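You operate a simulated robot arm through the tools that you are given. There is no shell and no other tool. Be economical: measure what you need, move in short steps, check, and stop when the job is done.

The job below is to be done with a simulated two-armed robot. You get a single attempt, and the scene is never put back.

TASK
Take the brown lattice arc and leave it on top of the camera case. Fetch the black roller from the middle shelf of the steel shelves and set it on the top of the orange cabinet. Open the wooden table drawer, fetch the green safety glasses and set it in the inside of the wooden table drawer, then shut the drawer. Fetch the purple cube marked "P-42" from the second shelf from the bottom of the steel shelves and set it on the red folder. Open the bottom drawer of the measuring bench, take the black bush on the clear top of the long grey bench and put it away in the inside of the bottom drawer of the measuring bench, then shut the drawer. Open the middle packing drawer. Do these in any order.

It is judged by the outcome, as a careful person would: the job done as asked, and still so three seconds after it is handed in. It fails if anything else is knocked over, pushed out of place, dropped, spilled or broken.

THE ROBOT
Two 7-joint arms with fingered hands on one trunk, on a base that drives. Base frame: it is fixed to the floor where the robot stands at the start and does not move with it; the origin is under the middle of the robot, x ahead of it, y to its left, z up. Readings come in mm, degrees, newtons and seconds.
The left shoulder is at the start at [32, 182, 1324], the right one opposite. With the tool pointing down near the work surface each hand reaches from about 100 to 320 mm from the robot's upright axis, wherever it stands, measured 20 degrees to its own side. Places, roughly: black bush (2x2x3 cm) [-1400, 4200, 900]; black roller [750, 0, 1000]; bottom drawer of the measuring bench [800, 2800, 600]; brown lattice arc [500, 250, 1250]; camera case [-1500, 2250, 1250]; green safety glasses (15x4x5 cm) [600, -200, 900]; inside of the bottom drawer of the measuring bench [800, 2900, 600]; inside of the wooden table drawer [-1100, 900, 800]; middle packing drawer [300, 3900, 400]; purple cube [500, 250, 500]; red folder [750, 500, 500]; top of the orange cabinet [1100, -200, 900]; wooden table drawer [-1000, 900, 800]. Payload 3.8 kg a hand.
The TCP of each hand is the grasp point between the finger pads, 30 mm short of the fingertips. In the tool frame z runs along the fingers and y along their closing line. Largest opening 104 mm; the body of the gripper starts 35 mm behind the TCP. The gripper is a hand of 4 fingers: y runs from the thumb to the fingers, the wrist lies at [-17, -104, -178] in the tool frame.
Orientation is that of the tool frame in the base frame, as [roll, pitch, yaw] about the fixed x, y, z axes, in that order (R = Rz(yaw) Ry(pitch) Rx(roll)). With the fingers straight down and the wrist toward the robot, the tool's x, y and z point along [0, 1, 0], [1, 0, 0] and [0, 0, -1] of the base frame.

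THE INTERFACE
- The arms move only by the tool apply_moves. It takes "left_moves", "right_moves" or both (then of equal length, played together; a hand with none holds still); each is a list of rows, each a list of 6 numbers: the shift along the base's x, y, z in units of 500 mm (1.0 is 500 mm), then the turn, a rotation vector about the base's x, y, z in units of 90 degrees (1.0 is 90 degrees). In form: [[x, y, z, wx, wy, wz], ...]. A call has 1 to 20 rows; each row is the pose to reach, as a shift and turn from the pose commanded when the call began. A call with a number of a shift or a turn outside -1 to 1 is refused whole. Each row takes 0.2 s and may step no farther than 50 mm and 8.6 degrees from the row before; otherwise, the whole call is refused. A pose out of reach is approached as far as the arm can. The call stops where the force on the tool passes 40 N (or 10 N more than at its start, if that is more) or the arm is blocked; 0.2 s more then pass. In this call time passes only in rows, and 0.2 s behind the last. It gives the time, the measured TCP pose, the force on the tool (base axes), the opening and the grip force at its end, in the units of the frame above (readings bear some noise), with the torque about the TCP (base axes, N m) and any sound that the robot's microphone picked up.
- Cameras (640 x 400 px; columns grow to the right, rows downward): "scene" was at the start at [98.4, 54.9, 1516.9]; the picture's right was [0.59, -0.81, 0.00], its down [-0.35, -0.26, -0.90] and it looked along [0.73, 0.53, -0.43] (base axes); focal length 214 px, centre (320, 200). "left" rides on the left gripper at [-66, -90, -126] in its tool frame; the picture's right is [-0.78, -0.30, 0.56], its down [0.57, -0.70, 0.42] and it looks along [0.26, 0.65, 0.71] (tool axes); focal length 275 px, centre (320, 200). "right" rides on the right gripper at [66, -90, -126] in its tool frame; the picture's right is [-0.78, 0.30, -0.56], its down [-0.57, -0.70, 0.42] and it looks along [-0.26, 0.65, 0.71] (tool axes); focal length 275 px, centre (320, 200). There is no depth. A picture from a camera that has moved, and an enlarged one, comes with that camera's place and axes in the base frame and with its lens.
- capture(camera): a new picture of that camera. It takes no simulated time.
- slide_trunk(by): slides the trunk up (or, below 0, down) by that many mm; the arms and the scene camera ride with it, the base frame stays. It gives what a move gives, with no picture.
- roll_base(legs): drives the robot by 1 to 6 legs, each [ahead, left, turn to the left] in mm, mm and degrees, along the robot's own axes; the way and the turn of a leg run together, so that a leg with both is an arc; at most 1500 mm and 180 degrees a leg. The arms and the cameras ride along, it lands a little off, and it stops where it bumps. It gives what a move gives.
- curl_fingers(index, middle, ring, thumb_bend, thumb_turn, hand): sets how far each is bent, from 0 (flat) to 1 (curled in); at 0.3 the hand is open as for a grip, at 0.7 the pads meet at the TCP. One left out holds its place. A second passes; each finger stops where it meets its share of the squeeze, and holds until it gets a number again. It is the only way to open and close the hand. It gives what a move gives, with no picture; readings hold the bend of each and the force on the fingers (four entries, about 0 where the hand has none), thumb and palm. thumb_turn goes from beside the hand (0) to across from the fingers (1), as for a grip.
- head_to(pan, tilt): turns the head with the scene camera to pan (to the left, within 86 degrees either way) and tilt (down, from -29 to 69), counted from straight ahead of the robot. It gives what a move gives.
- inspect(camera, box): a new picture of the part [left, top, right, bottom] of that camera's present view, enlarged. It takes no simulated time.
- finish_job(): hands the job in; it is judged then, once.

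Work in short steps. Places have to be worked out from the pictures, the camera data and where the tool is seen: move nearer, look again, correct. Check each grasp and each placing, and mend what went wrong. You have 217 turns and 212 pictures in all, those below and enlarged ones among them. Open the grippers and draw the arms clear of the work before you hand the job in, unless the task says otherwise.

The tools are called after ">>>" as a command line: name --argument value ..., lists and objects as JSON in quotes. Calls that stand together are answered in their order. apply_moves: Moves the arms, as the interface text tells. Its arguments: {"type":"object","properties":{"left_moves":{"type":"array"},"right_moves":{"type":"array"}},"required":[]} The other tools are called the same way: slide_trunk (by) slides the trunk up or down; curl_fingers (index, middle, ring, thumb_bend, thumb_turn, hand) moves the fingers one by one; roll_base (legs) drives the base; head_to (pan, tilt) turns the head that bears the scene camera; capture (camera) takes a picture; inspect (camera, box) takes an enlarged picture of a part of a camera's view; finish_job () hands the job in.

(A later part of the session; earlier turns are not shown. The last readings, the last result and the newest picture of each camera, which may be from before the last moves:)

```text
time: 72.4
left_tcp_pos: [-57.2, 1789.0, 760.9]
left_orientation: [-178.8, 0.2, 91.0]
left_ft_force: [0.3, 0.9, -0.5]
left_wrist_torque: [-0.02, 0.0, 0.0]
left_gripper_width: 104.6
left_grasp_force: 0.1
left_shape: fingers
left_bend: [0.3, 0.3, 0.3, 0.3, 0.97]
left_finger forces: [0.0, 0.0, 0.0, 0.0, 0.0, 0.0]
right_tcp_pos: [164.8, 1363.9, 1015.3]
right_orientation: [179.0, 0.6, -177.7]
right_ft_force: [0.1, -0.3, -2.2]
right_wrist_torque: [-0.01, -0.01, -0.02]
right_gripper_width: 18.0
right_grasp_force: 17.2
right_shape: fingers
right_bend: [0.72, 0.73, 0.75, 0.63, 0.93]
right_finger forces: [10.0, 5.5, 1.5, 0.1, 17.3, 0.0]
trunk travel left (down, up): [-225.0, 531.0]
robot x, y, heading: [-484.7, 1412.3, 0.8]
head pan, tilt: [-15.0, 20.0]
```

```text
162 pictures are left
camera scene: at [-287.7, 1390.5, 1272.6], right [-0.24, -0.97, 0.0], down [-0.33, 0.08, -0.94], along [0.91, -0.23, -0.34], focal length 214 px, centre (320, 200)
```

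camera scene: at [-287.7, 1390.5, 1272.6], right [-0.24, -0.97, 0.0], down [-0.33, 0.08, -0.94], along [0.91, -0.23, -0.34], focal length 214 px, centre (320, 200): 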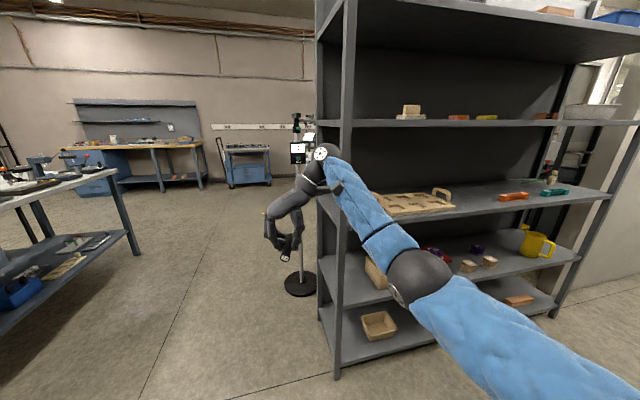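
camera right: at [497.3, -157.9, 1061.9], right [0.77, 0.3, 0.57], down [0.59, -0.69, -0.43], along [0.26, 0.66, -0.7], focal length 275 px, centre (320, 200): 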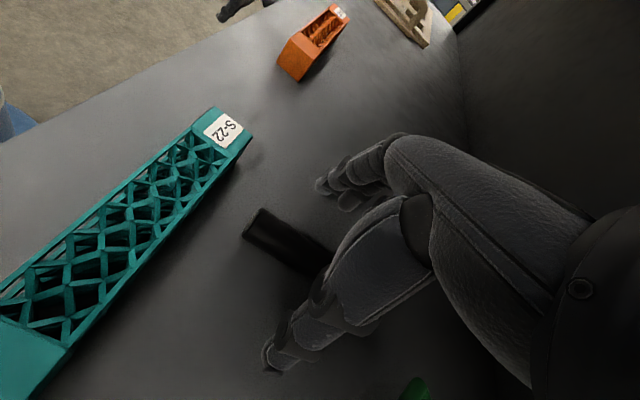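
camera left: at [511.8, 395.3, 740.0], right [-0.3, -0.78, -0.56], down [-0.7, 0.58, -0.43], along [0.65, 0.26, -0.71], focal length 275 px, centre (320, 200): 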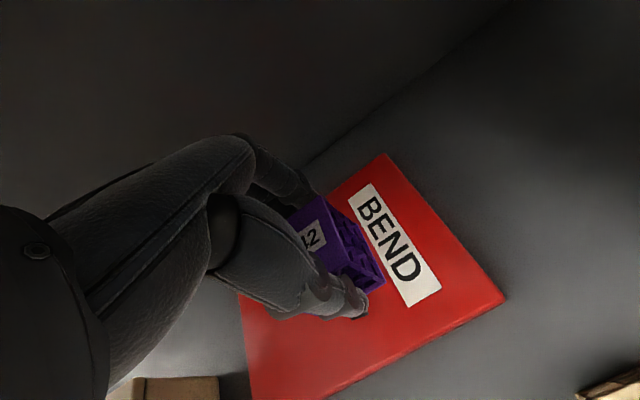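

Clear lane past the shelf's left end (stand at ≈[1140,1200]). I shift left 350 and drive ahead to look behind the shelf.

>>> roll_base --legs '[[0, 350, 0], [1300, 0, 0]]'

>>> head_to --pan -70 --tilt 20

>>> capture --camera "scene"

```text
time: 80.7
left_tcp_pos: [1222.3, 2148.0, 761.4]
left_orientation: [-178.8, 0.1, 90.6]
left_ft_force: [0.4, -0.4, -0.2]
left_wrist_torque: [-0.03, -0.01, -0.01]
left_gripper_width: 104.5
left_grasp_force: 0.0
left_shape: fingers
left_bend: [0.3, 0.3, 0.3, 0.3, 0.97]
left_finger forces: [0.1, 0.0, 0.0, 0.0, 0.1, 0.0]
right_tcp_pos: [1440.9, 1722.7, 1015.9]
right_orientation: [179.0, 0.7, -178.0]
right_ft_force: [-0.6, 0.3, -2.6]
right_wrist_torque: [0.06, 0.01, 0.0]
right_gripper_width: 18.0
right_grasp_force: 17.6
right_shape: fingers
right_bend: [0.72, 0.73, 0.75, 0.63, 0.93]
right_finger forces: [10.0, 5.6, 1.5, 0.0, 17.4, 0.0]
trunk travel left (down, up): [-225.0, 531.0]
robot x, y, heading: [793.6, 1777.2, 1.0]
head pan, tilt: [-15.0, 20.0]
```

```text
time: 82.0
left_tcp_pos: [1219.9, 2147.9, 759.4]
left_orientation: [-178.7, 0.2, 90.6]
left_ft_force: [0.6, -0.1, -0.6]
left_wrist_torque: [-0.02, 0.05, -0.02]
left_gripper_width: 104.2
left_grasp_force: 0.0
left_shape: fingers
left_bend: [0.3, 0.3, 0.3, 0.3, 0.97]
left_finger forces: [0.0, 0.0, 0.0, 0.0, 0.1, 0.1]
right_tcp_pos: [1441.0, 1722.4, 1015.9]
right_orientation: [179.0, 0.6, -178.0]
right_ft_force: [0.1, -0.1, -2.2]
right_wrist_torque: [0.03, -0.01, 0.01]
right_gripper_width: 18.0
right_grasp_force: 16.7
right_shape: fingers
right_bend: [0.72, 0.73, 0.75, 0.63, 0.93]
right_finger forces: [10.0, 5.6, 1.4, 0.0, 17.2, 0.0]
trunk travel left (down, up): [-225.0, 531.0]
robot x, y, heading: [795.0, 1772.9, 0.5]
head pan, tilt: [-70.0, 20.0]
```

```text
161 pictures are left
camera scene: at [932.1, 1687.8, 1272.6], right [-0.94, -0.35, 0.0], down [-0.12, 0.32, -0.94], along [0.33, -0.88, -0.34], focal length 214 px, centre (320, 200)
```

scene: 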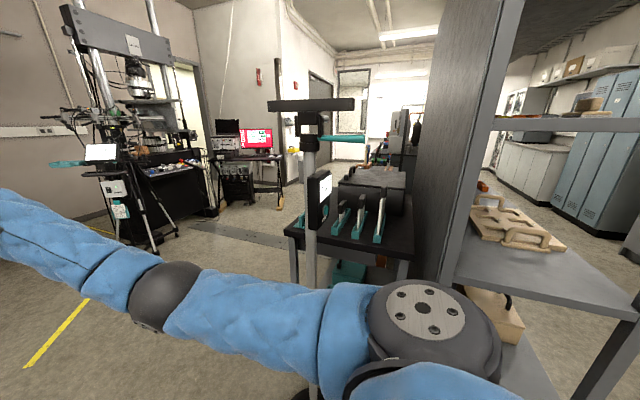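

>>> inspect --camera "scene" --box '[280, 80, 440, 260]'

>>> head_to --pan -20 --tilt 25

>>> capture --camera "scene"

```text
2.22 times, centred on (360, 170) of scene
camera zoom: at [932.1, 1687.8, 1272.6], right [-0.94, -0.35, 0.0], down [-0.12, 0.32, -0.94], along [0.33, -0.88, -0.34], focal length 477 px, centre (231, 267)
```

zoom: 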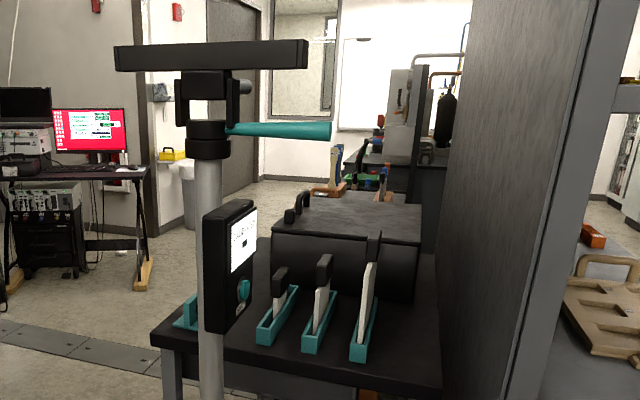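

```text
time: 83.1
left_tcp_pos: [1220.2, 2148.2, 761.1]
left_orientation: [-178.8, 0.2, 90.6]
left_ft_force: [-0.2, -0.6, -0.9]
left_wrist_torque: [0.0, -0.01, 0.02]
left_gripper_width: 104.4
left_grasp_force: 0.0
left_shape: fingers
left_bend: [0.3, 0.3, 0.3, 0.3, 0.97]
left_finger forces: [0.0, 0.0, 0.0, 0.1, 0.0, 0.0]
right_tcp_pos: [1441.0, 1722.1, 1014.6]
right_orientation: [179.0, 0.6, -178.1]
right_ft_force: [0.5, 0.4, -2.2]
right_wrist_torque: [0.03, 0.03, 0.01]
right_gripper_width: 18.0
right_grasp_force: 17.5
right_shape: fingers
right_bend: [0.72, 0.73, 0.75, 0.63, 0.93]
right_finger forces: [9.9, 5.6, 1.6, 0.0, 17.3, 0.0]
trunk travel left (down, up): [-225.0, 531.0]
robot x, y, heading: [795.1, 1777.1, 0.6]
head pan, tilt: [-20.0, 25.0]
```

```text
159 pictures are left
camera scene: at [986.1, 1744.3, 1264.5], right [-0.33, -0.94, 0.0], down [-0.4, 0.14, -0.91], along [0.85, -0.3, -0.42], focal length 214 px, centre (320, 200)
```

scene: 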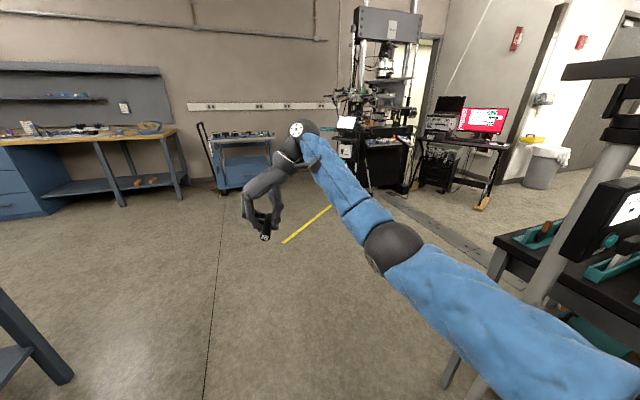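

Open floor ahead; the cabinet should be further behind the shelf. Drive ahead 900 and look back-right.

>>> roll_base --legs '[[900, 0, 0], [0, 0, -90]]'

>>> head_to --pan -25 --tilt 20

>>> capture --camera "scene"

```text
time: 91.7
left_tcp_pos: [2062.5, 1349.0, 760.4]
left_orientation: [-178.7, 0.2, -0.1]
left_ft_force: [0.3, -0.7, -0.2]
left_wrist_torque: [0.01, 0.01, 0.0]
left_gripper_width: 104.2
left_grasp_force: 0.0
left_shape: fingers
left_bend: [0.3, 0.3, 0.3, 0.3, 0.97]
left_finger forces: [0.0, 0.0, 0.0, 0.1, 0.0, 0.0]
right_tcp_pos: [1634.6, 1132.9, 1015.7]
right_orientation: [179.0, 0.5, 91.5]
right_ft_force: [0.8, 0.0, -2.8]
right_wrist_torque: [0.0, -0.06, 0.0]
right_gripper_width: 18.0
right_grasp_force: 16.7
right_shape: fingers
right_bend: [0.72, 0.73, 0.75, 0.63, 0.93]
right_finger forces: [10.1, 5.9, 1.1, 0.0, 17.1, 0.1]
trunk travel left (down, up): [-225.0, 531.0]
robot x, y, heading: [1688.8, 1778.8, -90.0]
head pan, tilt: [-20.0, 25.0]
```

```text
time: 92.3
left_tcp_pos: [2063.0, 1347.3, 760.5]
left_orientation: [-178.8, 0.1, 0.0]
left_ft_force: [0.2, 0.0, 0.1]
left_wrist_torque: [-0.02, -0.01, 0.0]
left_gripper_width: 104.2
left_grasp_force: 0.0
left_shape: fingers
left_bend: [0.3, 0.3, 0.3, 0.3, 0.97]
left_finger forces: [0.0, 0.1, 0.1, 0.1, 0.0, 0.0]
right_tcp_pos: [1634.6, 1132.5, 1015.3]
right_orientation: [179.0, 0.5, 91.4]
right_ft_force: [0.8, 0.9, -3.1]
right_wrist_torque: [0.0, -0.02, 0.0]
right_gripper_width: 18.0
right_grasp_force: 17.5
right_shape: fingers
right_bend: [0.72, 0.73, 0.75, 0.63, 0.93]
right_finger forces: [10.1, 5.8, 1.1, 0.0, 17.1, 0.1]
trunk travel left (down, up): [-225.0, 531.0]
robot x, y, heading: [1694.4, 1777.9, -89.7]
head pan, tilt: [-25.0, 20.0]
```

```text
158 pictures are left
camera scene: at [1652.0, 1589.1, 1272.5], right [-0.91, 0.42, 0.0], down [0.14, 0.31, -0.94], along [-0.4, -0.85, -0.34], focal length 214 px, centre (320, 200)
```

scene: 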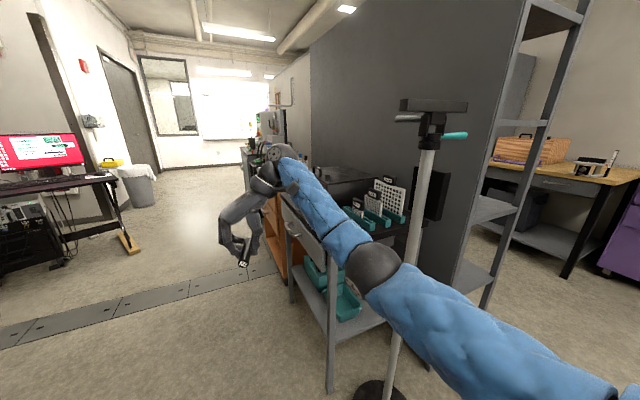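

An orange cabinet side is visible beyond the black table, behind the shelf. I drive ahead 1200 (toward −y) along the aisle and look right.

>>> roll_base --legs '[[0, 250, 0], [1300, 0, 0]]'

>>> head_to --pan -60 --tilt 30

>>> capture --camera "scene"

```text
time: 100.3
left_tcp_pos: [2284.5, 41.8, 761.1]
left_orientation: [-178.8, 0.2, -1.3]
left_ft_force: [-0.2, -0.2, -0.3]
left_wrist_torque: [-0.03, -0.01, 0.06]
left_gripper_width: 104.4
left_grasp_force: 0.0
left_shape: fingers
left_bend: [0.3, 0.3, 0.3, 0.3, 0.97]
left_finger forces: [0.1, 0.1, 0.0, 0.1, 0.0, 0.0]
right_tcp_pos: [1851.1, -164.1, 1014.9]
right_orientation: [178.9, 0.6, 90.1]
right_ft_force: [0.1, -1.2, -2.8]
right_wrist_torque: [0.03, -0.04, -0.01]
right_gripper_width: 18.0
right_grasp_force: 16.6
right_shape: fingers
right_bend: [0.72, 0.73, 0.75, 0.63, 0.93]
right_finger forces: [10.0, 5.9, 1.1, 0.1, 17.1, 0.0]
trunk travel left (down, up): [-225.0, 531.0]
robot x, y, heading: [1924.6, 479.0, -91.2]
head pan, tilt: [-25.0, 20.0]
```

```text
time: 101.3
left_tcp_pos: [2285.5, 41.2, 762.1]
left_orientation: [-178.8, 0.2, -1.4]
left_ft_force: [0.6, -1.0, 0.6]
left_wrist_torque: [-0.02, -0.01, 0.04]
left_gripper_width: 104.2
left_grasp_force: 0.1
left_shape: fingers
left_bend: [0.3, 0.3, 0.3, 0.3, 0.97]
left_finger forces: [0.0, 0.0, 0.0, 0.0, 0.0, 0.1]
right_tcp_pos: [1853.2, -164.0, 1015.7]
right_orientation: [179.0, 0.6, 90.1]
right_ft_force: [-0.5, -0.3, -2.7]
right_wrist_torque: [-0.02, -0.01, -0.01]
right_gripper_width: 17.7
right_grasp_force: 17.2
right_shape: fingers
right_bend: [0.72, 0.73, 0.75, 0.63, 0.93]
right_finger forces: [10.0, 5.9, 1.1, 0.0, 17.1, 0.1]
trunk travel left (down, up): [-225.0, 531.0]
robot x, y, heading: [1923.3, 480.7, -91.3]
head pan, tilt: [-60.0, 30.0]
```

```text
157 pictures are left
camera scene: at [1841.3, 331.6, 1256.6], right [-0.48, 0.88, 0.0], down [0.44, 0.24, -0.87], along [-0.76, -0.42, -0.5], focal length 214 px, centre (320, 200)
```

scene: 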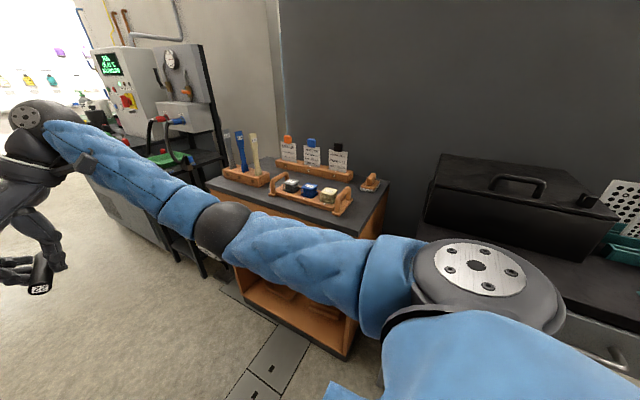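

Found: orange cabinet with dark top (front edge x≈1400, y −420…215), tools on it. I move away from it 300 mm and turn to face it.

>>> roll_base --legs '[[0, 330, 0], [0, 0, -89], [0, 500, 0]]'

>>> head_to --pan 0 --tilt 30

>>> capture --camera "scene"

```text
time: 109.8
left_tcp_pos: [1829.7, -405.3, 759.8]
left_orientation: [-178.8, 0.3, -89.3]
left_ft_force: [0.4, -0.3, -0.3]
left_wrist_torque: [0.0, 0.01, 0.02]
left_gripper_width: 104.6
left_grasp_force: 0.0
left_shape: fingers
left_bend: [0.3, 0.3, 0.3, 0.3, 0.97]
left_finger forces: [0.0, 0.1, 0.0, 0.1, 0.0, 0.0]
right_tcp_pos: [1610.3, 19.1, 1015.2]
right_orientation: [179.1, 0.7, 2.0]
right_ft_force: [-0.3, -0.4, -2.7]
right_wrist_torque: [-0.02, -0.02, 0.02]
right_gripper_width: 17.8
right_grasp_force: 17.0
right_shape: fingers
right_bend: [0.72, 0.73, 0.75, 0.63, 0.93]
right_finger forces: [10.0, 6.2, 0.9, 0.0, 16.9, 0.0]
trunk travel left (down, up): [-225.0, 531.0]
robot x, y, heading: [2256.1, -31.1, -179.3]
head pan, tilt: [-60.0, 30.0]
```

```text
time: 111.1
left_tcp_pos: [1828.9, -406.7, 761.2]
left_orientation: [-178.8, 0.2, -89.3]
left_ft_force: [-0.1, -0.5, 0.8]
left_wrist_torque: [-0.02, -0.02, -0.02]
left_gripper_width: 104.5
left_grasp_force: 0.1
left_shape: fingers
left_bend: [0.3, 0.3, 0.3, 0.3, 0.97]
left_finger forces: [0.0, 0.1, 0.0, 0.0, 0.0, 0.0]
right_tcp_pos: [1608.4, 18.7, 1015.1]
right_orientation: [178.9, 0.6, 2.0]
right_ft_force: [-0.3, 0.0, -2.0]
right_wrist_torque: [-0.05, -0.01, -0.02]
right_gripper_width: 18.0
right_grasp_force: 16.9
right_shape: fingers
right_bend: [0.72, 0.73, 0.75, 0.63, 0.93]
right_finger forces: [9.9, 6.2, 0.9, 0.1, 16.9, 0.1]
trunk travel left (down, up): [-225.0, 531.0]
robot x, y, heading: [2257.8, -30.5, -179.4]
head pan, tilt: [0.0, 30.0]
```

```text
156 pictures are left
camera scene: at [2058.8, -32.6, 1256.5], right [-0.01, 1.0, 0.0], down [0.5, 0.01, -0.87], along [-0.87, -0.01, -0.5], focal length 214 px, centre (320, 200)
```

scene: 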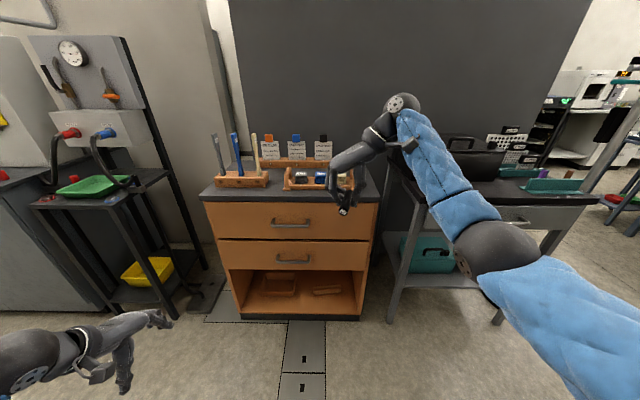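

>>> inspect --camera "scene" --box '[190, 110, 390, 235]'

```text
3.20 times, centred on (290, 172) of scene
camera zoom: at [2058.8, -32.6, 1256.5], right [-0.01, 1.0, 0.0], down [0.5, 0.01, -0.87], along [-0.87, -0.01, -0.5], focal length 686 px, centre (416, 288)
```

zoom: 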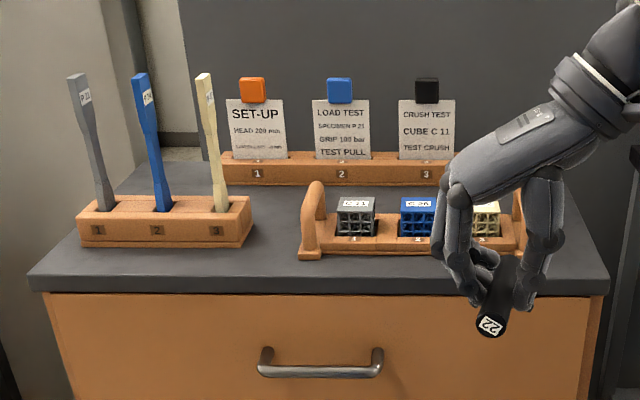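

Plenty to avoid on the top; the free spot is at the front between the specimen rack and the tray (y≈−210, x≈1350). I move nearer for better measurement.

>>> roll_base --legs '[[0, 230, 0], [130, 0, 0]]'

>>> head_to --pan 0 --tilt 38

>>> capture --camera "scene"

>>> capture --camera "right"

```text
time: 113.7
left_tcp_pos: [1699.6, -643.6, 759.1]
left_orientation: [-178.7, 0.3, -89.1]
left_ft_force: [-0.9, -0.4, -0.2]
left_wrist_torque: [0.0, -0.02, 0.02]
left_gripper_width: 104.5
left_grasp_force: 0.2
left_shape: fingers
left_bend: [0.3, 0.3, 0.3, 0.3, 0.97]
left_finger forces: [0.0, 0.0, 0.0, 0.1, 0.0, 0.0]
right_tcp_pos: [1476.3, -219.5, 1014.4]
right_orientation: [179.0, 0.5, 2.3]
right_ft_force: [-0.2, -0.5, -2.8]
right_wrist_torque: [-0.01, -0.04, 0.0]
right_gripper_width: 17.5
right_grasp_force: 16.6
right_shape: fingers
right_bend: [0.72, 0.73, 0.75, 0.63, 0.93]
right_finger forces: [10.0, 6.1, 0.8, 0.0, 16.9, 0.0]
trunk travel left (down, up): [-225.0, 531.0]
robot x, y, heading: [2124.8, -265.1, -179.2]
head pan, tilt: [0.0, 30.0]
```

```text
time: 114.4
left_tcp_pos: [1700.1, -644.5, 761.1]
left_orientation: [-178.8, 0.2, -89.0]
left_ft_force: [0.1, 0.5, -0.3]
left_wrist_torque: [0.0, 0.03, 0.04]
left_gripper_width: 104.3
left_grasp_force: 0.0
left_shape: fingers
left_bend: [0.3, 0.3, 0.3, 0.3, 0.97]
left_finger forces: [0.1, 0.1, 0.1, 0.0, 0.0, 0.0]
right_tcp_pos: [1478.1, -219.4, 1014.3]
right_orientation: [179.0, 0.5, 2.4]
right_ft_force: [0.3, -1.1, -2.9]
right_wrist_torque: [-0.01, 0.03, 0.0]
right_gripper_width: 17.9
right_grasp_force: 16.9
right_shape: fingers
right_bend: [0.72, 0.73, 0.75, 0.63, 0.93]
right_finger forces: [9.9, 6.1, 0.8, 0.0, 16.8, 0.0]
trunk travel left (down, up): [-225.0, 531.0]
robot x, y, heading: [2122.2, -264.6, -178.8]
head pan, tilt: [0.0, 38.0]
```

```text
154 pictures are left
camera scene: at [1931.8, -268.8, 1244.2], right [-0.02, 1.0, 0.0], down [0.62, 0.01, -0.79], along [-0.79, -0.01, -0.62], focal length 214 px, centre (320, 200)
```

scene: 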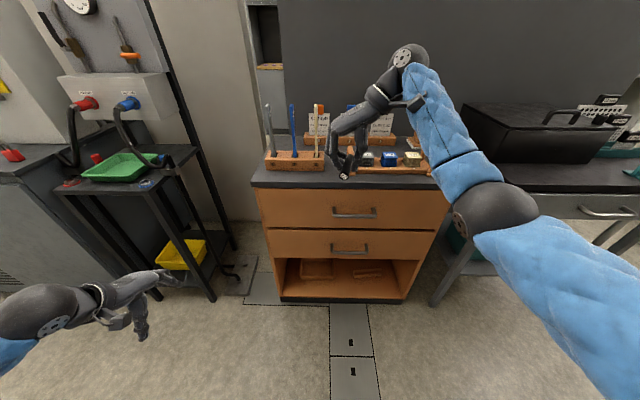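

```text
153 pictures are left
camera right: at [1541.7, -125.2, 1137.9], right [-0.76, -0.32, 0.57], down [-0.6, 0.67, -0.43], along [-0.24, -0.67, -0.7], focal length 275 px, centre (320, 200)
```

right: 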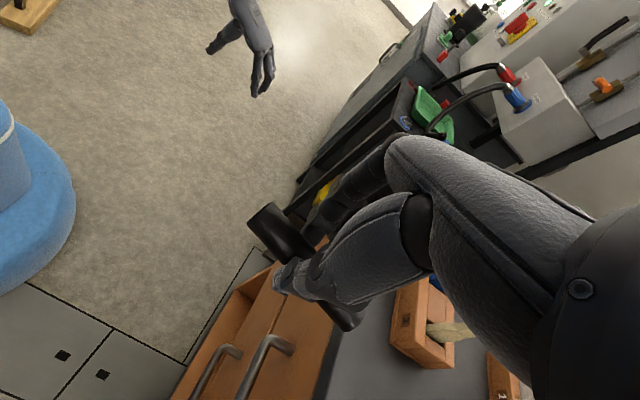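

>>> inspect --camera "right" --box '[240, 200, 560, 400]'

>>> inspect --camera "scene" --box '[240, 90, 450, 220]'

```text
2.00 times, centred on (400, 300) of right
camera zoom: at [1541.7, -125.2, 1137.9], right [-0.76, -0.32, 0.57], down [-0.6, 0.67, -0.43], along [-0.24, -0.67, -0.7], focal length 551 px, centre (160, 0)
```

zoom: 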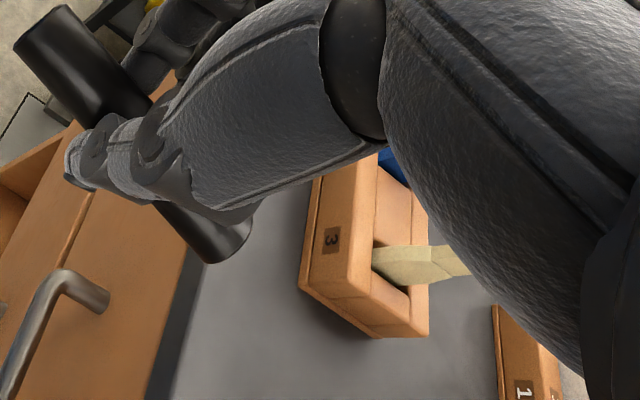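

```text
3.05 times, centred on (345, 155) of scene
camera zoom: at [1931.8, -268.8, 1244.2], right [-0.02, 1.0, 0.0], down [0.62, 0.01, -0.79], along [-0.79, -0.01, -0.62], focal length 654 px, centre (244, 337)
```

zoom: 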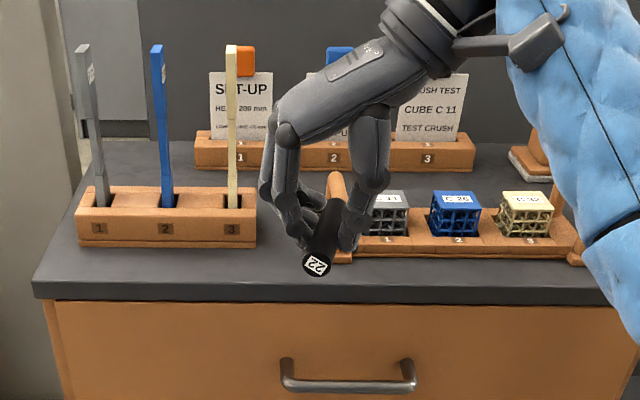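

Refined: cabinet top z≈856, front edge x≈1340; rack's right end y≈−267, tray's left end y≈−173, so a 94 mm gap. I drive 185 mm closer, hand well above.

>>> roll_base --legs '[[183, 0, 0]]'

>>> capture --camera "scene"

>>> capture --camera "right"

```text
time: 115.9
left_tcp_pos: [1511.3, -645.5, 760.7]
left_orientation: [-178.8, 0.2, -89.2]
left_ft_force: [0.1, 0.0, -0.6]
left_wrist_torque: [-0.03, -0.01, -0.01]
left_gripper_width: 104.5
left_grasp_force: 0.0
left_shape: fingers
left_bend: [0.3, 0.3, 0.3, 0.3, 0.97]
left_finger forces: [0.0, 0.1, 0.1, 0.0, 0.0, 0.0]
right_tcp_pos: [1289.0, -222.3, 1015.4]
right_orientation: [179.1, 0.5, 2.1]
right_ft_force: [0.2, 0.1, -3.2]
right_wrist_torque: [-0.02, -0.04, -0.01]
right_gripper_width: 17.6
right_grasp_force: 17.0
right_shape: fingers
right_bend: [0.72, 0.73, 0.75, 0.63, 0.93]
right_finger forces: [9.9, 6.1, 0.8, 0.0, 16.9, 0.1]
trunk travel left (down, up): [-225.0, 531.0]
robot x, y, heading: [1940.3, -272.4, -179.2]
head pan, tilt: [0.0, 38.0]
```

```text
150 pictures are left
camera scene: at [1744.2, -271.7, 1243.9], right [-0.02, 1.0, 0.0], down [0.62, 0.01, -0.79], along [-0.79, -0.01, -0.62], focal length 214 px, centre (320, 200)
```

scene: 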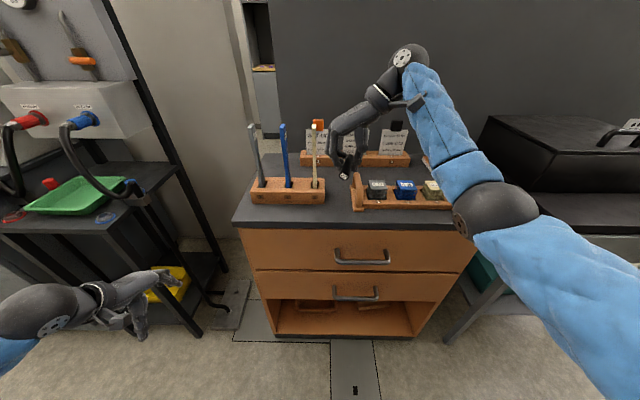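

```text
149 pictures are left
camera right: at [1354.5, -127.3, 1137.4], right [-0.76, -0.32, 0.57], down [-0.6, 0.67, -0.43], along [-0.25, -0.67, -0.7], focal length 275 px, centre (320, 200)
```

right: 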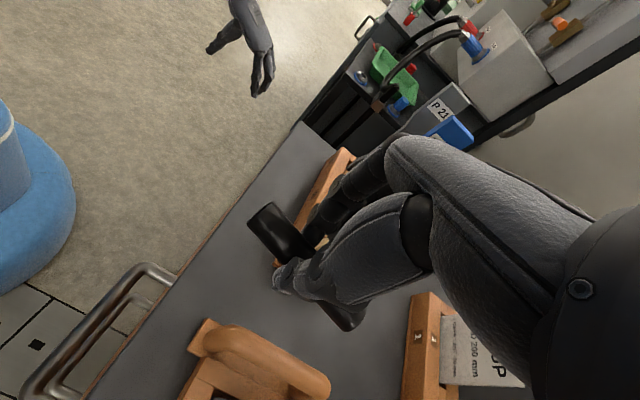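

>>> inspect --camera "scene" --box '[240, 105, 448, 235]'

```text
3.08 times, centred on (344, 170) of scene
camera zoom: at [1744.2, -271.7, 1243.9], right [-0.02, 1.0, 0.0], down [0.62, 0.01, -0.79], along [-0.79, -0.01, -0.62], focal length 660 px, centre (246, 292)
```

zoom: 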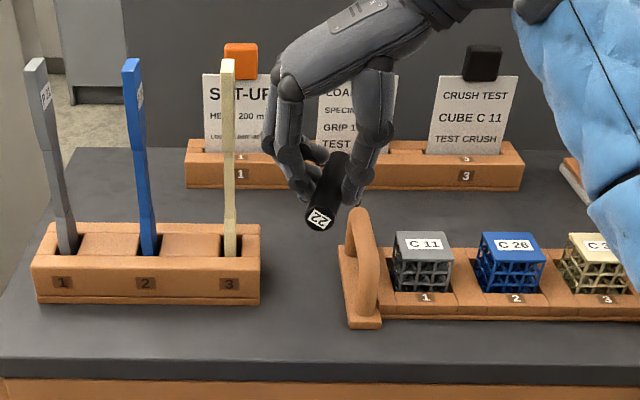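

The tray handle would clash with the thumb in the gap. Better: lay the roller along y in front of the rack (x≈1315, y≈−330) with the hand in its natural orientation. Back off 200 mm and rotate there.

>>> roll_base --legs '[[-200, 0, 0]]'

>>> apply_moves --right_moves '[[0, 0, 0, 0, 0, -0.085], [0, 0, 0, 0, 0, -0.17], [0, 0, 0, 0, 0, -0.255], [0, 0, 0, 0, 0, -0.34], [0, 0, 0, 0, 0, -0.425], [0, 0, 0, 0, 0, -0.51], [0, 0, 0, 0, 0, -0.595], [0, 0, 0, 0, 0, -0.68], [0, 0, 0, 0, 0, -0.765], [0, 0, 0, 0, 0, -0.844]]'

>>> capture --camera "scene"

>>> capture --camera "right"

```text
time: 117.5
left_tcp_pos: [1715.8, -641.6, 762.3]
left_orientation: [-178.8, 0.2, -89.3]
left_ft_force: [-0.8, 0.2, 0.3]
left_wrist_torque: [0.01, -0.01, -0.02]
left_gripper_width: 104.3
left_grasp_force: 0.0
left_shape: fingers
left_bend: [0.3, 0.3, 0.3, 0.3, 0.97]
left_finger forces: [0.0, 0.0, 0.1, 0.0, 0.0, 0.1]
right_tcp_pos: [1494.0, -217.2, 1016.2]
right_orientation: [179.0, 0.6, 2.0]
right_ft_force: [0.5, 0.3, -2.1]
right_wrist_torque: [-0.05, 0.02, -0.01]
right_gripper_width: 17.9
right_grasp_force: 16.9
right_shape: fingers
right_bend: [0.72, 0.73, 0.75, 0.63, 0.93]
right_finger forces: [9.9, 6.0, 0.9, 0.0, 16.9, 0.0]
trunk travel left (down, up): [-225.0, 531.0]
robot x, y, heading: [2140.4, -263.9, -179.4]
head pan, tilt: [0.0, 38.0]
```

```text
time: 119.7
left_tcp_pos: [1715.0, -642.2, 761.3]
left_orientation: [-178.8, 0.3, -89.3]
left_ft_force: [0.5, -1.3, -0.2]
left_wrist_torque: [0.01, -0.02, 0.03]
left_gripper_width: 104.7
left_grasp_force: 0.0
left_shape: fingers
left_bend: [0.3, 0.3, 0.3, 0.3, 0.97]
left_finger forces: [0.1, 0.0, 0.0, 0.0, 0.1, 0.1]
right_tcp_pos: [1493.3, -216.7, 1015.6]
right_orientation: [179.1, 0.6, -74.0]
right_ft_force: [0.3, -0.5, -2.1]
right_wrist_torque: [0.01, 0.01, -0.03]
right_gripper_width: 18.1
right_grasp_force: 16.6
right_shape: fingers
right_bend: [0.72, 0.73, 0.75, 0.63, 0.93]
right_finger forces: [10.0, 6.1, 0.9, 0.0, 17.0, 0.0]
trunk travel left (down, up): [-225.0, 531.0]
robot x, y, heading: [2140.5, -263.0, -178.9]
head pan, tilt: [0.0, 38.0]
```

```text
147 pictures are left
camera scene: at [1948.1, -268.3, 1244.2], right [-0.01, 1.0, 0.0], down [0.62, 0.01, -0.79], along [-0.79, -0.01, -0.62], focal length 214 px, centre (320, 200)
```

scene: 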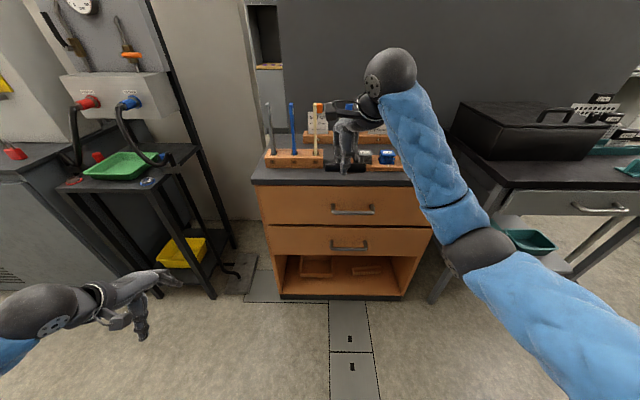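

```text
146 pictures are left
camera right: at [1601.4, -256.6, 1137.9], right [-0.49, 0.66, 0.57], down [0.51, 0.75, -0.43], along [-0.71, 0.08, -0.7], focal length 275 px, centre (320, 200)
```

right: 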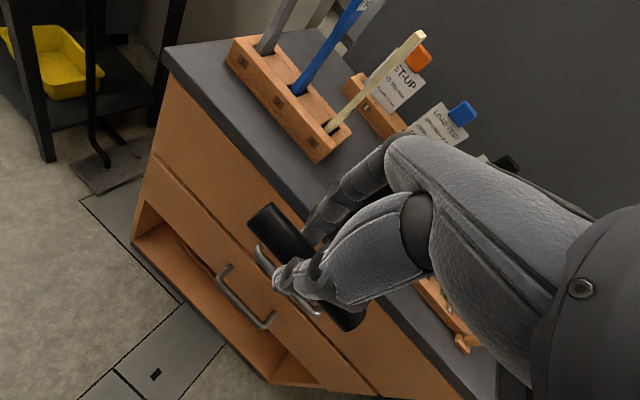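

Roller now lies along y, its centre ≈17 mm robot-side of the TCP. Target TCP ≈[1304,−235]. Drive most of the way at this height.

>>> roll_base --legs '[[172, 15, 0]]'

>>> capture --camera "right"

>>> inspect --camera "scene" --box '[240, 105, 448, 235]'

```text
time: 121.2
left_tcp_pos: [1544.2, -659.6, 759.0]
left_orientation: [-178.7, 0.2, -89.2]
left_ft_force: [-0.8, -0.7, 0.2]
left_wrist_torque: [0.01, -0.03, 0.03]
left_gripper_width: 104.7
left_grasp_force: 0.0
left_shape: fingers
left_bend: [0.3, 0.3, 0.3, 0.3, 0.97]
left_finger forces: [0.1, 0.0, 0.0, 0.1, 0.0, 0.1]
right_tcp_pos: [1322.3, -234.9, 1015.4]
right_orientation: [179.1, 0.5, -73.7]
right_ft_force: [0.0, 0.6, -2.5]
right_wrist_torque: [-0.02, -0.01, -0.01]
right_gripper_width: 17.9
right_grasp_force: 17.2
right_shape: fingers
right_bend: [0.72, 0.73, 0.75, 0.63, 0.93]
right_finger forces: [10.0, 6.0, 0.9, 0.0, 16.8, 0.0]
trunk travel left (down, up): [-225.0, 531.0]
robot x, y, heading: [1968.2, -285.4, -179.2]
head pan, tilt: [0.0, 38.0]
```

```text
145 pictures are left
camera right: at [1430.4, -274.4, 1137.3], right [-0.49, 0.66, 0.57], down [0.51, 0.75, -0.43], along [-0.71, 0.08, -0.7], focal length 275 px, centre (320, 200)
```

right: 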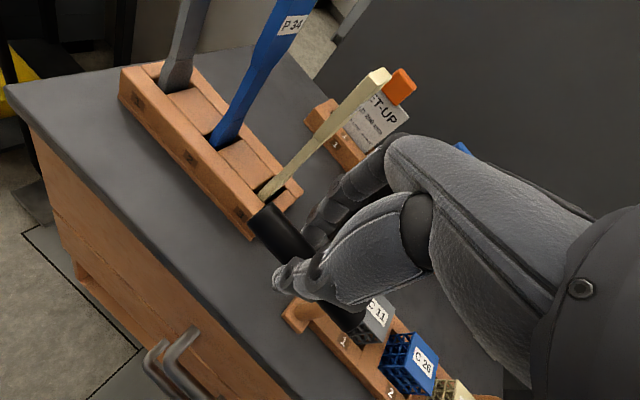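

```text
3.08 times, centred on (344, 170) of scene
camera zoom: at [1776.8, -286.1, 1243.9], right [-0.01, 1.0, 0.0], down [0.62, 0.01, -0.79], along [-0.79, -0.01, -0.62], focal length 660 px, centre (246, 292)
```

zoom: 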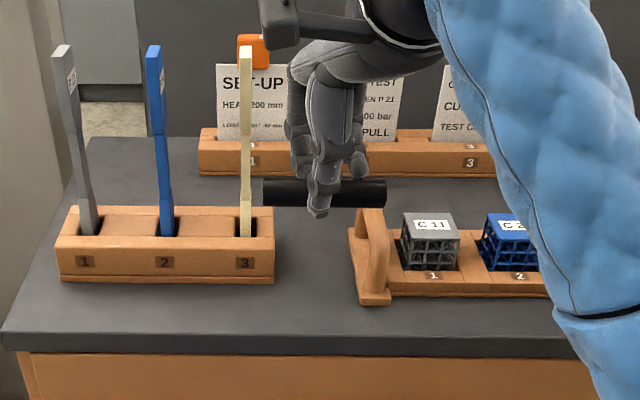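

Shift 18 mm in and descend to z≈905.

>>> apply_moves --right_moves '[[-0.036, 0, 0, 0, 0, 0], [-0.036, 0, -0.06, 0, 0, 0], [-0.036, 0, -0.12, 0, 0, 0], [-0.036, 0, -0.18, 0, 0, 0], [-0.036, 0, -0.22, 0, 0, 0]]'

>>> capture --camera "right"

>>> inspect --camera "scene" --box '[240, 105, 448, 235]'

```text
time: 122.4
left_tcp_pos: [1544.6, -659.6, 761.8]
left_orientation: [-178.8, 0.2, -89.2]
left_ft_force: [1.0, 0.4, 0.0]
left_wrist_torque: [0.0, 0.0, 0.0]
left_gripper_width: 104.4
left_grasp_force: 0.0
left_shape: fingers
left_bend: [0.3, 0.3, 0.3, 0.3, 0.97]
left_finger forces: [0.1, 0.0, 0.0, 0.0, 0.1, 0.0]
right_tcp_pos: [1306.2, -237.0, 903.6]
right_orientation: [179.0, 0.6, -73.7]
right_ft_force: [0.4, 0.5, -2.9]
right_wrist_torque: [-0.01, -0.01, 0.0]
right_gripper_width: 17.9
right_grasp_force: 16.7
right_shape: fingers
right_bend: [0.72, 0.73, 0.75, 0.63, 0.93]
right_finger forces: [9.9, 6.2, 0.9, 0.0, 16.9, 0.0]
trunk travel left (down, up): [-225.0, 531.0]
robot x, y, heading: [1968.5, -282.5, -179.4]
head pan, tilt: [0.0, 38.0]
```

```text
143 pictures are left
camera right: at [1413.9, -275.6, 1026.8], right [-0.49, 0.66, 0.57], down [0.51, 0.75, -0.43], along [-0.71, 0.08, -0.7], focal length 275 px, centre (320, 200)
```

right: 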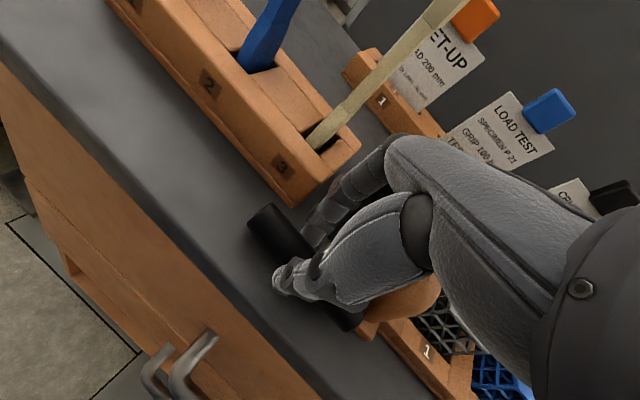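

```text
3.08 times, centred on (344, 170) of scene
camera zoom: at [1777.8, -285.9, 1244.1], right [-0.01, 1.0, 0.0], down [0.62, 0.01, -0.79], along [-0.79, -0.01, -0.62], focal length 660 px, centre (246, 292)
```

zoom: 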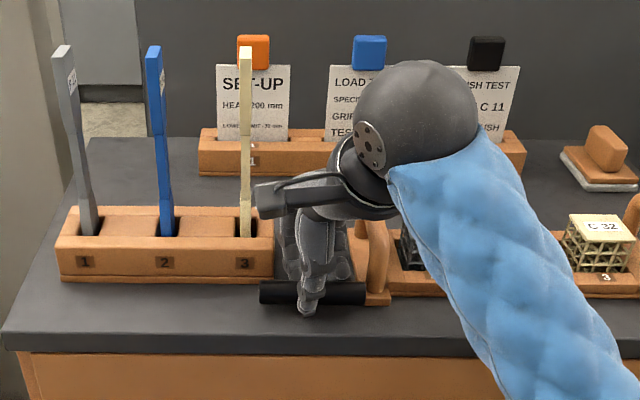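

Shift 10 mm left (away from the tray foot) and lower to ~892.

>>> apply_moves --right_moves '[[0, -0.02, 0, 0, 0, 0], [0, -0.02, -0.012, 0, 0, 0], [0, -0.02, -0.024, 0, 0, 0]]'

>>> inspect --camera "right" --box '[200, 150, 440, 350]'

```text
time: 123.2
left_tcp_pos: [1545.6, -660.0, 761.4]
left_orientation: [-178.9, 0.3, -89.2]
left_ft_force: [-0.3, -0.4, -0.1]
left_wrist_torque: [0.01, 0.03, 0.0]
left_gripper_width: 104.5
left_grasp_force: 0.0
left_shape: fingers
left_bend: [0.3, 0.3, 0.3, 0.3, 0.97]
left_finger forces: [0.0, 0.0, 0.0, 0.1, 0.0, 0.0]
right_tcp_pos: [1305.0, -245.7, 894.2]
right_orientation: [178.8, 0.5, -73.9]
right_ft_force: [-1.3, -0.1, 4.6]
right_wrist_torque: [0.1, 0.0, 0.04]
right_gripper_width: 17.5
right_grasp_force: 19.1
right_shape: fingers
right_bend: [0.72, 0.73, 0.75, 0.63, 0.93]
right_finger forces: [10.4, 6.2, 4.2, 0.0, 17.3, 0.0]
trunk travel left (down, up): [-225.0, 531.0]
robot x, y, heading: [1969.1, -281.7, -179.6]
head pan, tilt: [0.0, 38.0]
```

```text
2.00 times, centred on (320, 250) of right
camera zoom: at [1414.1, -284.6, 1016.9], right [-0.49, 0.66, 0.57], down [0.5, 0.75, -0.43], along [-0.71, 0.08, -0.7], focal length 551 px, centre (320, 100)
```

zoom: 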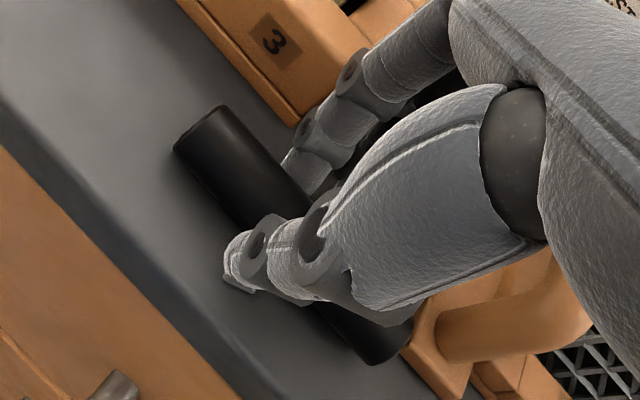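

Contact is felt (top ≈863). Release gently.

>>> curl_fingers --hand "right" --index 0.6 --middle 0.6 --ring 0.6 --thumb_bend 0.58

>>> inspect --camera "right" --box '[200, 150, 440, 350]'

```text
time: 124.2
left_tcp_pos: [1545.4, -660.9, 761.7]
left_orientation: [-178.9, 0.2, -89.2]
left_ft_force: [0.2, 0.7, -0.2]
left_wrist_torque: [-0.03, 0.03, 0.03]
left_gripper_width: 104.5
left_grasp_force: 0.0
left_shape: fingers
left_bend: [0.3, 0.3, 0.3, 0.3, 0.97]
left_finger forces: [0.1, 0.0, 0.0, 0.1, 0.1, 0.0]
right_tcp_pos: [1305.5, -245.4, 892.3]
right_orientation: [178.9, 0.6, -73.8]
right_ft_force: [1.9, 0.1, 9.1]
right_wrist_torque: [-0.07, -0.22, -0.02]
right_gripper_width: 28.4
right_grasp_force: 5.3
right_shape: fingers
right_bend: [0.62, 0.6, 0.6, 0.58, 0.97]
right_finger forces: [2.5, 0.2, 0.0, 0.0, 9.0, 0.1]
trunk travel left (down, up): [-225.0, 531.0]
robot x, y, heading: [1971.0, -282.3, -179.2]
head pan, tilt: [0.0, 38.0]
```

```text
2.00 times, centred on (320, 250) of right
camera zoom: at [1414.7, -284.9, 1016.4], right [-0.49, 0.66, 0.57], down [0.51, 0.75, -0.43], along [-0.71, 0.08, -0.7], focal length 551 px, centre (320, 100)
```

zoom: 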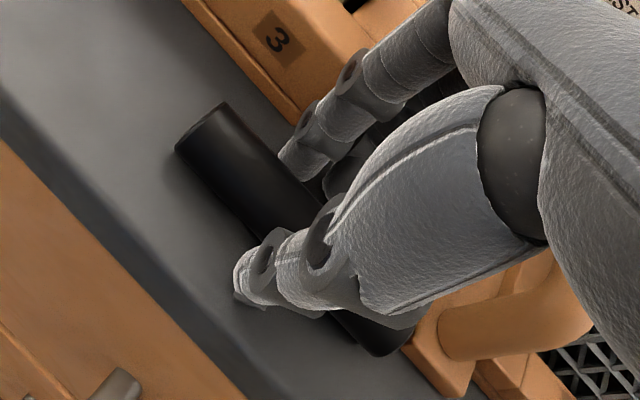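

Thumb tip presses the surface; raise slightly and open a bit more.

>>> apply_moves --right_moves '[[0, 0, 0.01, 0, 0, 0]]'

>>> curl_fingers --hand "right" --index 0.54 --middle 0.54 --ring 0.54 --thumb_bend 0.45

>>> inspect --camera "right" --box '[200, 150, 440, 350]'

>>> inspect --camera "scene" --box '[240, 105, 448, 235]'

```text
time: 124.6
left_tcp_pos: [1545.3, -659.5, 761.0]
left_orientation: [-178.8, 0.2, -89.2]
left_ft_force: [0.0, -0.6, -0.3]
left_wrist_torque: [-0.02, -0.03, -0.02]
left_gripper_width: 104.3
left_grasp_force: 0.1
left_shape: fingers
left_bend: [0.3, 0.3, 0.3, 0.3, 0.97]
left_finger forces: [0.0, 0.0, 0.0, 0.0, 0.0, 0.1]
right_tcp_pos: [1305.8, -244.6, 896.5]
right_orientation: [179.3, 0.6, -73.9]
right_ft_force: [0.7, 0.9, -1.1]
right_wrist_torque: [0.01, -0.01, -0.02]
right_gripper_width: 30.1
right_grasp_force: 0.8
right_shape: fingers
right_bend: [0.61, 0.6, 0.6, 0.57, 0.97]
right_finger forces: [1.2, 0.0, 0.0, 0.0, 0.0, 0.0]
trunk travel left (down, up): [-225.0, 531.0]
robot x, y, heading: [1969.0, -281.2, -179.3]
head pan, tilt: [0.0, 38.0]
```

```text
time: 125.6
left_tcp_pos: [1545.0, -659.5, 761.9]
left_orientation: [-178.7, 0.2, -89.2]
left_ft_force: [0.2, -0.6, -0.2]
left_wrist_torque: [-0.02, 0.01, 0.01]
left_gripper_width: 104.4
left_grasp_force: 0.0
left_shape: fingers
left_bend: [0.3, 0.3, 0.3, 0.3, 0.97]
left_finger forces: [0.0, 0.0, 0.1, 0.1, 0.1, 0.0]
right_tcp_pos: [1306.2, -243.6, 899.1]
right_orientation: [179.2, 0.6, -73.8]
right_ft_force: [2.3, 2.6, -0.8]
right_wrist_torque: [0.0, -0.03, -0.04]
right_gripper_width: 51.6
right_grasp_force: 1.6
right_shape: fingers
right_bend: [0.56, 0.54, 0.54, 0.45, 0.97]
right_finger forces: [3.8, 0.1, 0.0, 0.1, 0.0, 0.0]
trunk travel left (down, up): [-225.0, 531.0]
robot x, y, heading: [1970.7, -280.5, -179.2]
head pan, tilt: [0.0, 38.0]
```

```text
2.00 times, centred on (320, 250) of right
camera zoom: at [1413.6, -284.3, 1021.0], right [-0.49, 0.66, 0.57], down [0.51, 0.75, -0.43], along [-0.71, 0.08, -0.7], focal length 551 px, centre (320, 100)
```

zoom: 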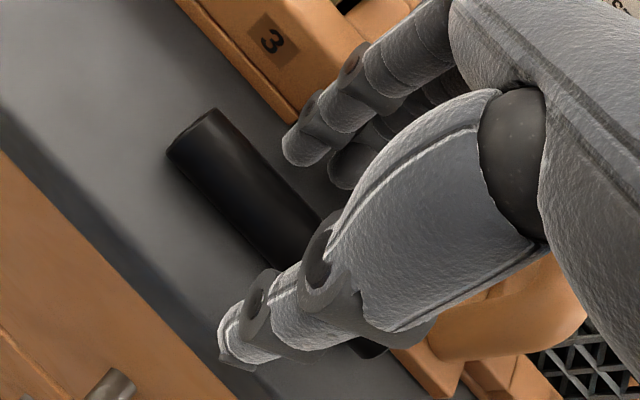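

```text
3.08 times, centred on (344, 170) of scene
camera zoom: at [1778.4, -285.6, 1244.3], right [-0.01, 1.0, 0.0], down [0.62, 0.01, -0.79], along [-0.79, -0.01, -0.62], focal length 660 px, centre (246, 292)
```

zoom: 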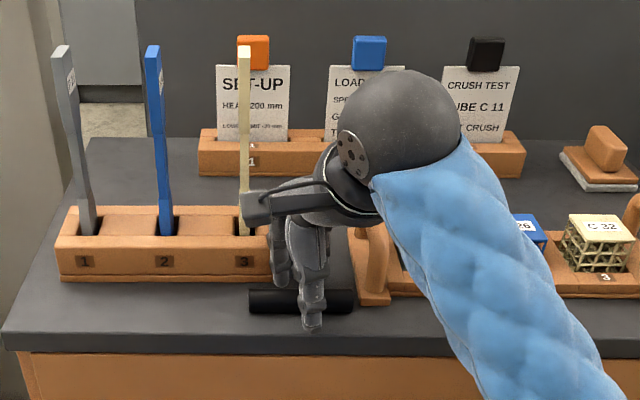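

Index is touching something (tray handle likely); curl it back to 0.6 and then rise.

>>> curl_fingers --hand "right" --index 0.61 --middle 0.56 --ring 0.54 --thumb_bend 0.45

>>> apply_moves --right_moves '[[0.006, 0, 0.03, 0, 0, 0], [0.01, 0, 0.07, 0, 0, 0], [0.01, 0, 0.15, 0, 0, 0], [0.01, 0, 0.23, 0, 0, 0]]'

>>> inspect --camera "scene" --box '[240, 105, 448, 235]'

>>> capture --camera "right"

```text
time: 126.6
left_tcp_pos: [1544.6, -659.9, 760.9]
left_orientation: [-178.9, 0.2, -89.1]
left_ft_force: [-0.6, 0.1, -0.3]
left_wrist_torque: [0.03, -0.01, -0.01]
left_gripper_width: 104.3
left_grasp_force: 0.0
left_shape: fingers
left_bend: [0.3, 0.3, 0.3, 0.3, 0.97]
left_finger forces: [0.0, 0.1, 0.1, 0.0, 0.1, 0.1]
right_tcp_pos: [1306.2, -245.3, 897.9]
right_orientation: [179.1, 0.6, -73.8]
right_ft_force: [0.5, -0.7, -0.4]
right_wrist_torque: [0.01, -0.05, 0.01]
right_gripper_width: 45.8
right_grasp_force: 0.1
right_shape: fingers
right_bend: [0.61, 0.56, 0.54, 0.45, 0.97]
right_finger forces: [0.0, 0.0, 0.0, 0.0, 0.0, 0.0]
trunk travel left (down, up): [-225.0, 531.0]
robot x, y, heading: [1972.6, -280.4, -179.2]
head pan, tilt: [0.0, 38.0]
```

```text
time: 127.6
left_tcp_pos: [1545.3, -658.4, 760.8]
left_orientation: [-178.8, 0.3, -89.2]
left_ft_force: [0.3, -0.5, 0.6]
left_wrist_torque: [0.02, 0.02, -0.01]
left_gripper_width: 104.5
left_grasp_force: 0.0
left_shape: fingers
left_bend: [0.3, 0.3, 0.3, 0.3, 0.97]
left_finger forces: [0.0, 0.0, 0.0, 0.0, 0.0, 0.1]
right_tcp_pos: [1310.3, -245.6, 1011.6]
right_orientation: [179.0, 0.6, -73.9]
right_ft_force: [-0.2, 0.3, 0.0]
right_wrist_torque: [-0.01, 0.02, -0.01]
right_gripper_width: 46.0
right_grasp_force: 0.1
right_shape: fingers
right_bend: [0.61, 0.56, 0.54, 0.45, 0.97]
right_finger forces: [0.0, 0.0, 0.0, 0.0, 0.0, 0.0]
trunk travel left (down, up): [-225.0, 531.0]
robot x, y, heading: [1975.5, -283.0, -179.4]
head pan, tilt: [0.0, 38.0]
```

```text
3.08 times, centred on (344, 170) of scene
camera zoom: at [1778.6, -286.1, 1244.3], right [-0.01, 1.0, 0.0], down [0.62, 0.01, -0.79], along [-0.79, -0.01, -0.62], focal length 660 px, centre (246, 292)
```

zoom: 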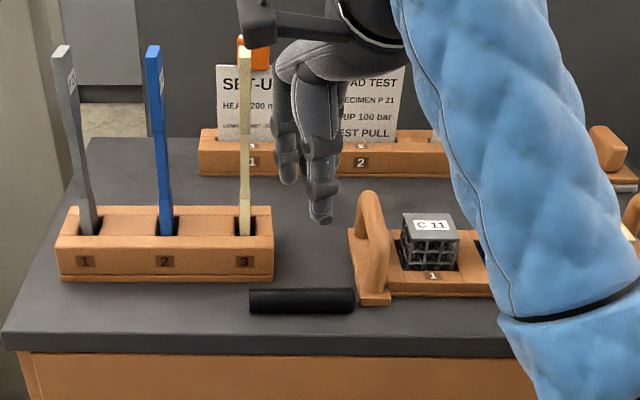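

```text
136 pictures are left
camera right: at [1418.8, -285.0, 1134.5], right [-0.49, 0.66, 0.57], down [0.51, 0.75, -0.43], along [-0.71, 0.08, -0.7], focal length 275 px, centre (320, 200)
```

right: 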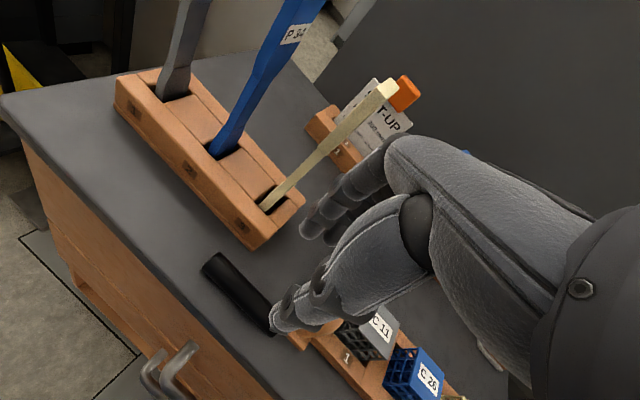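

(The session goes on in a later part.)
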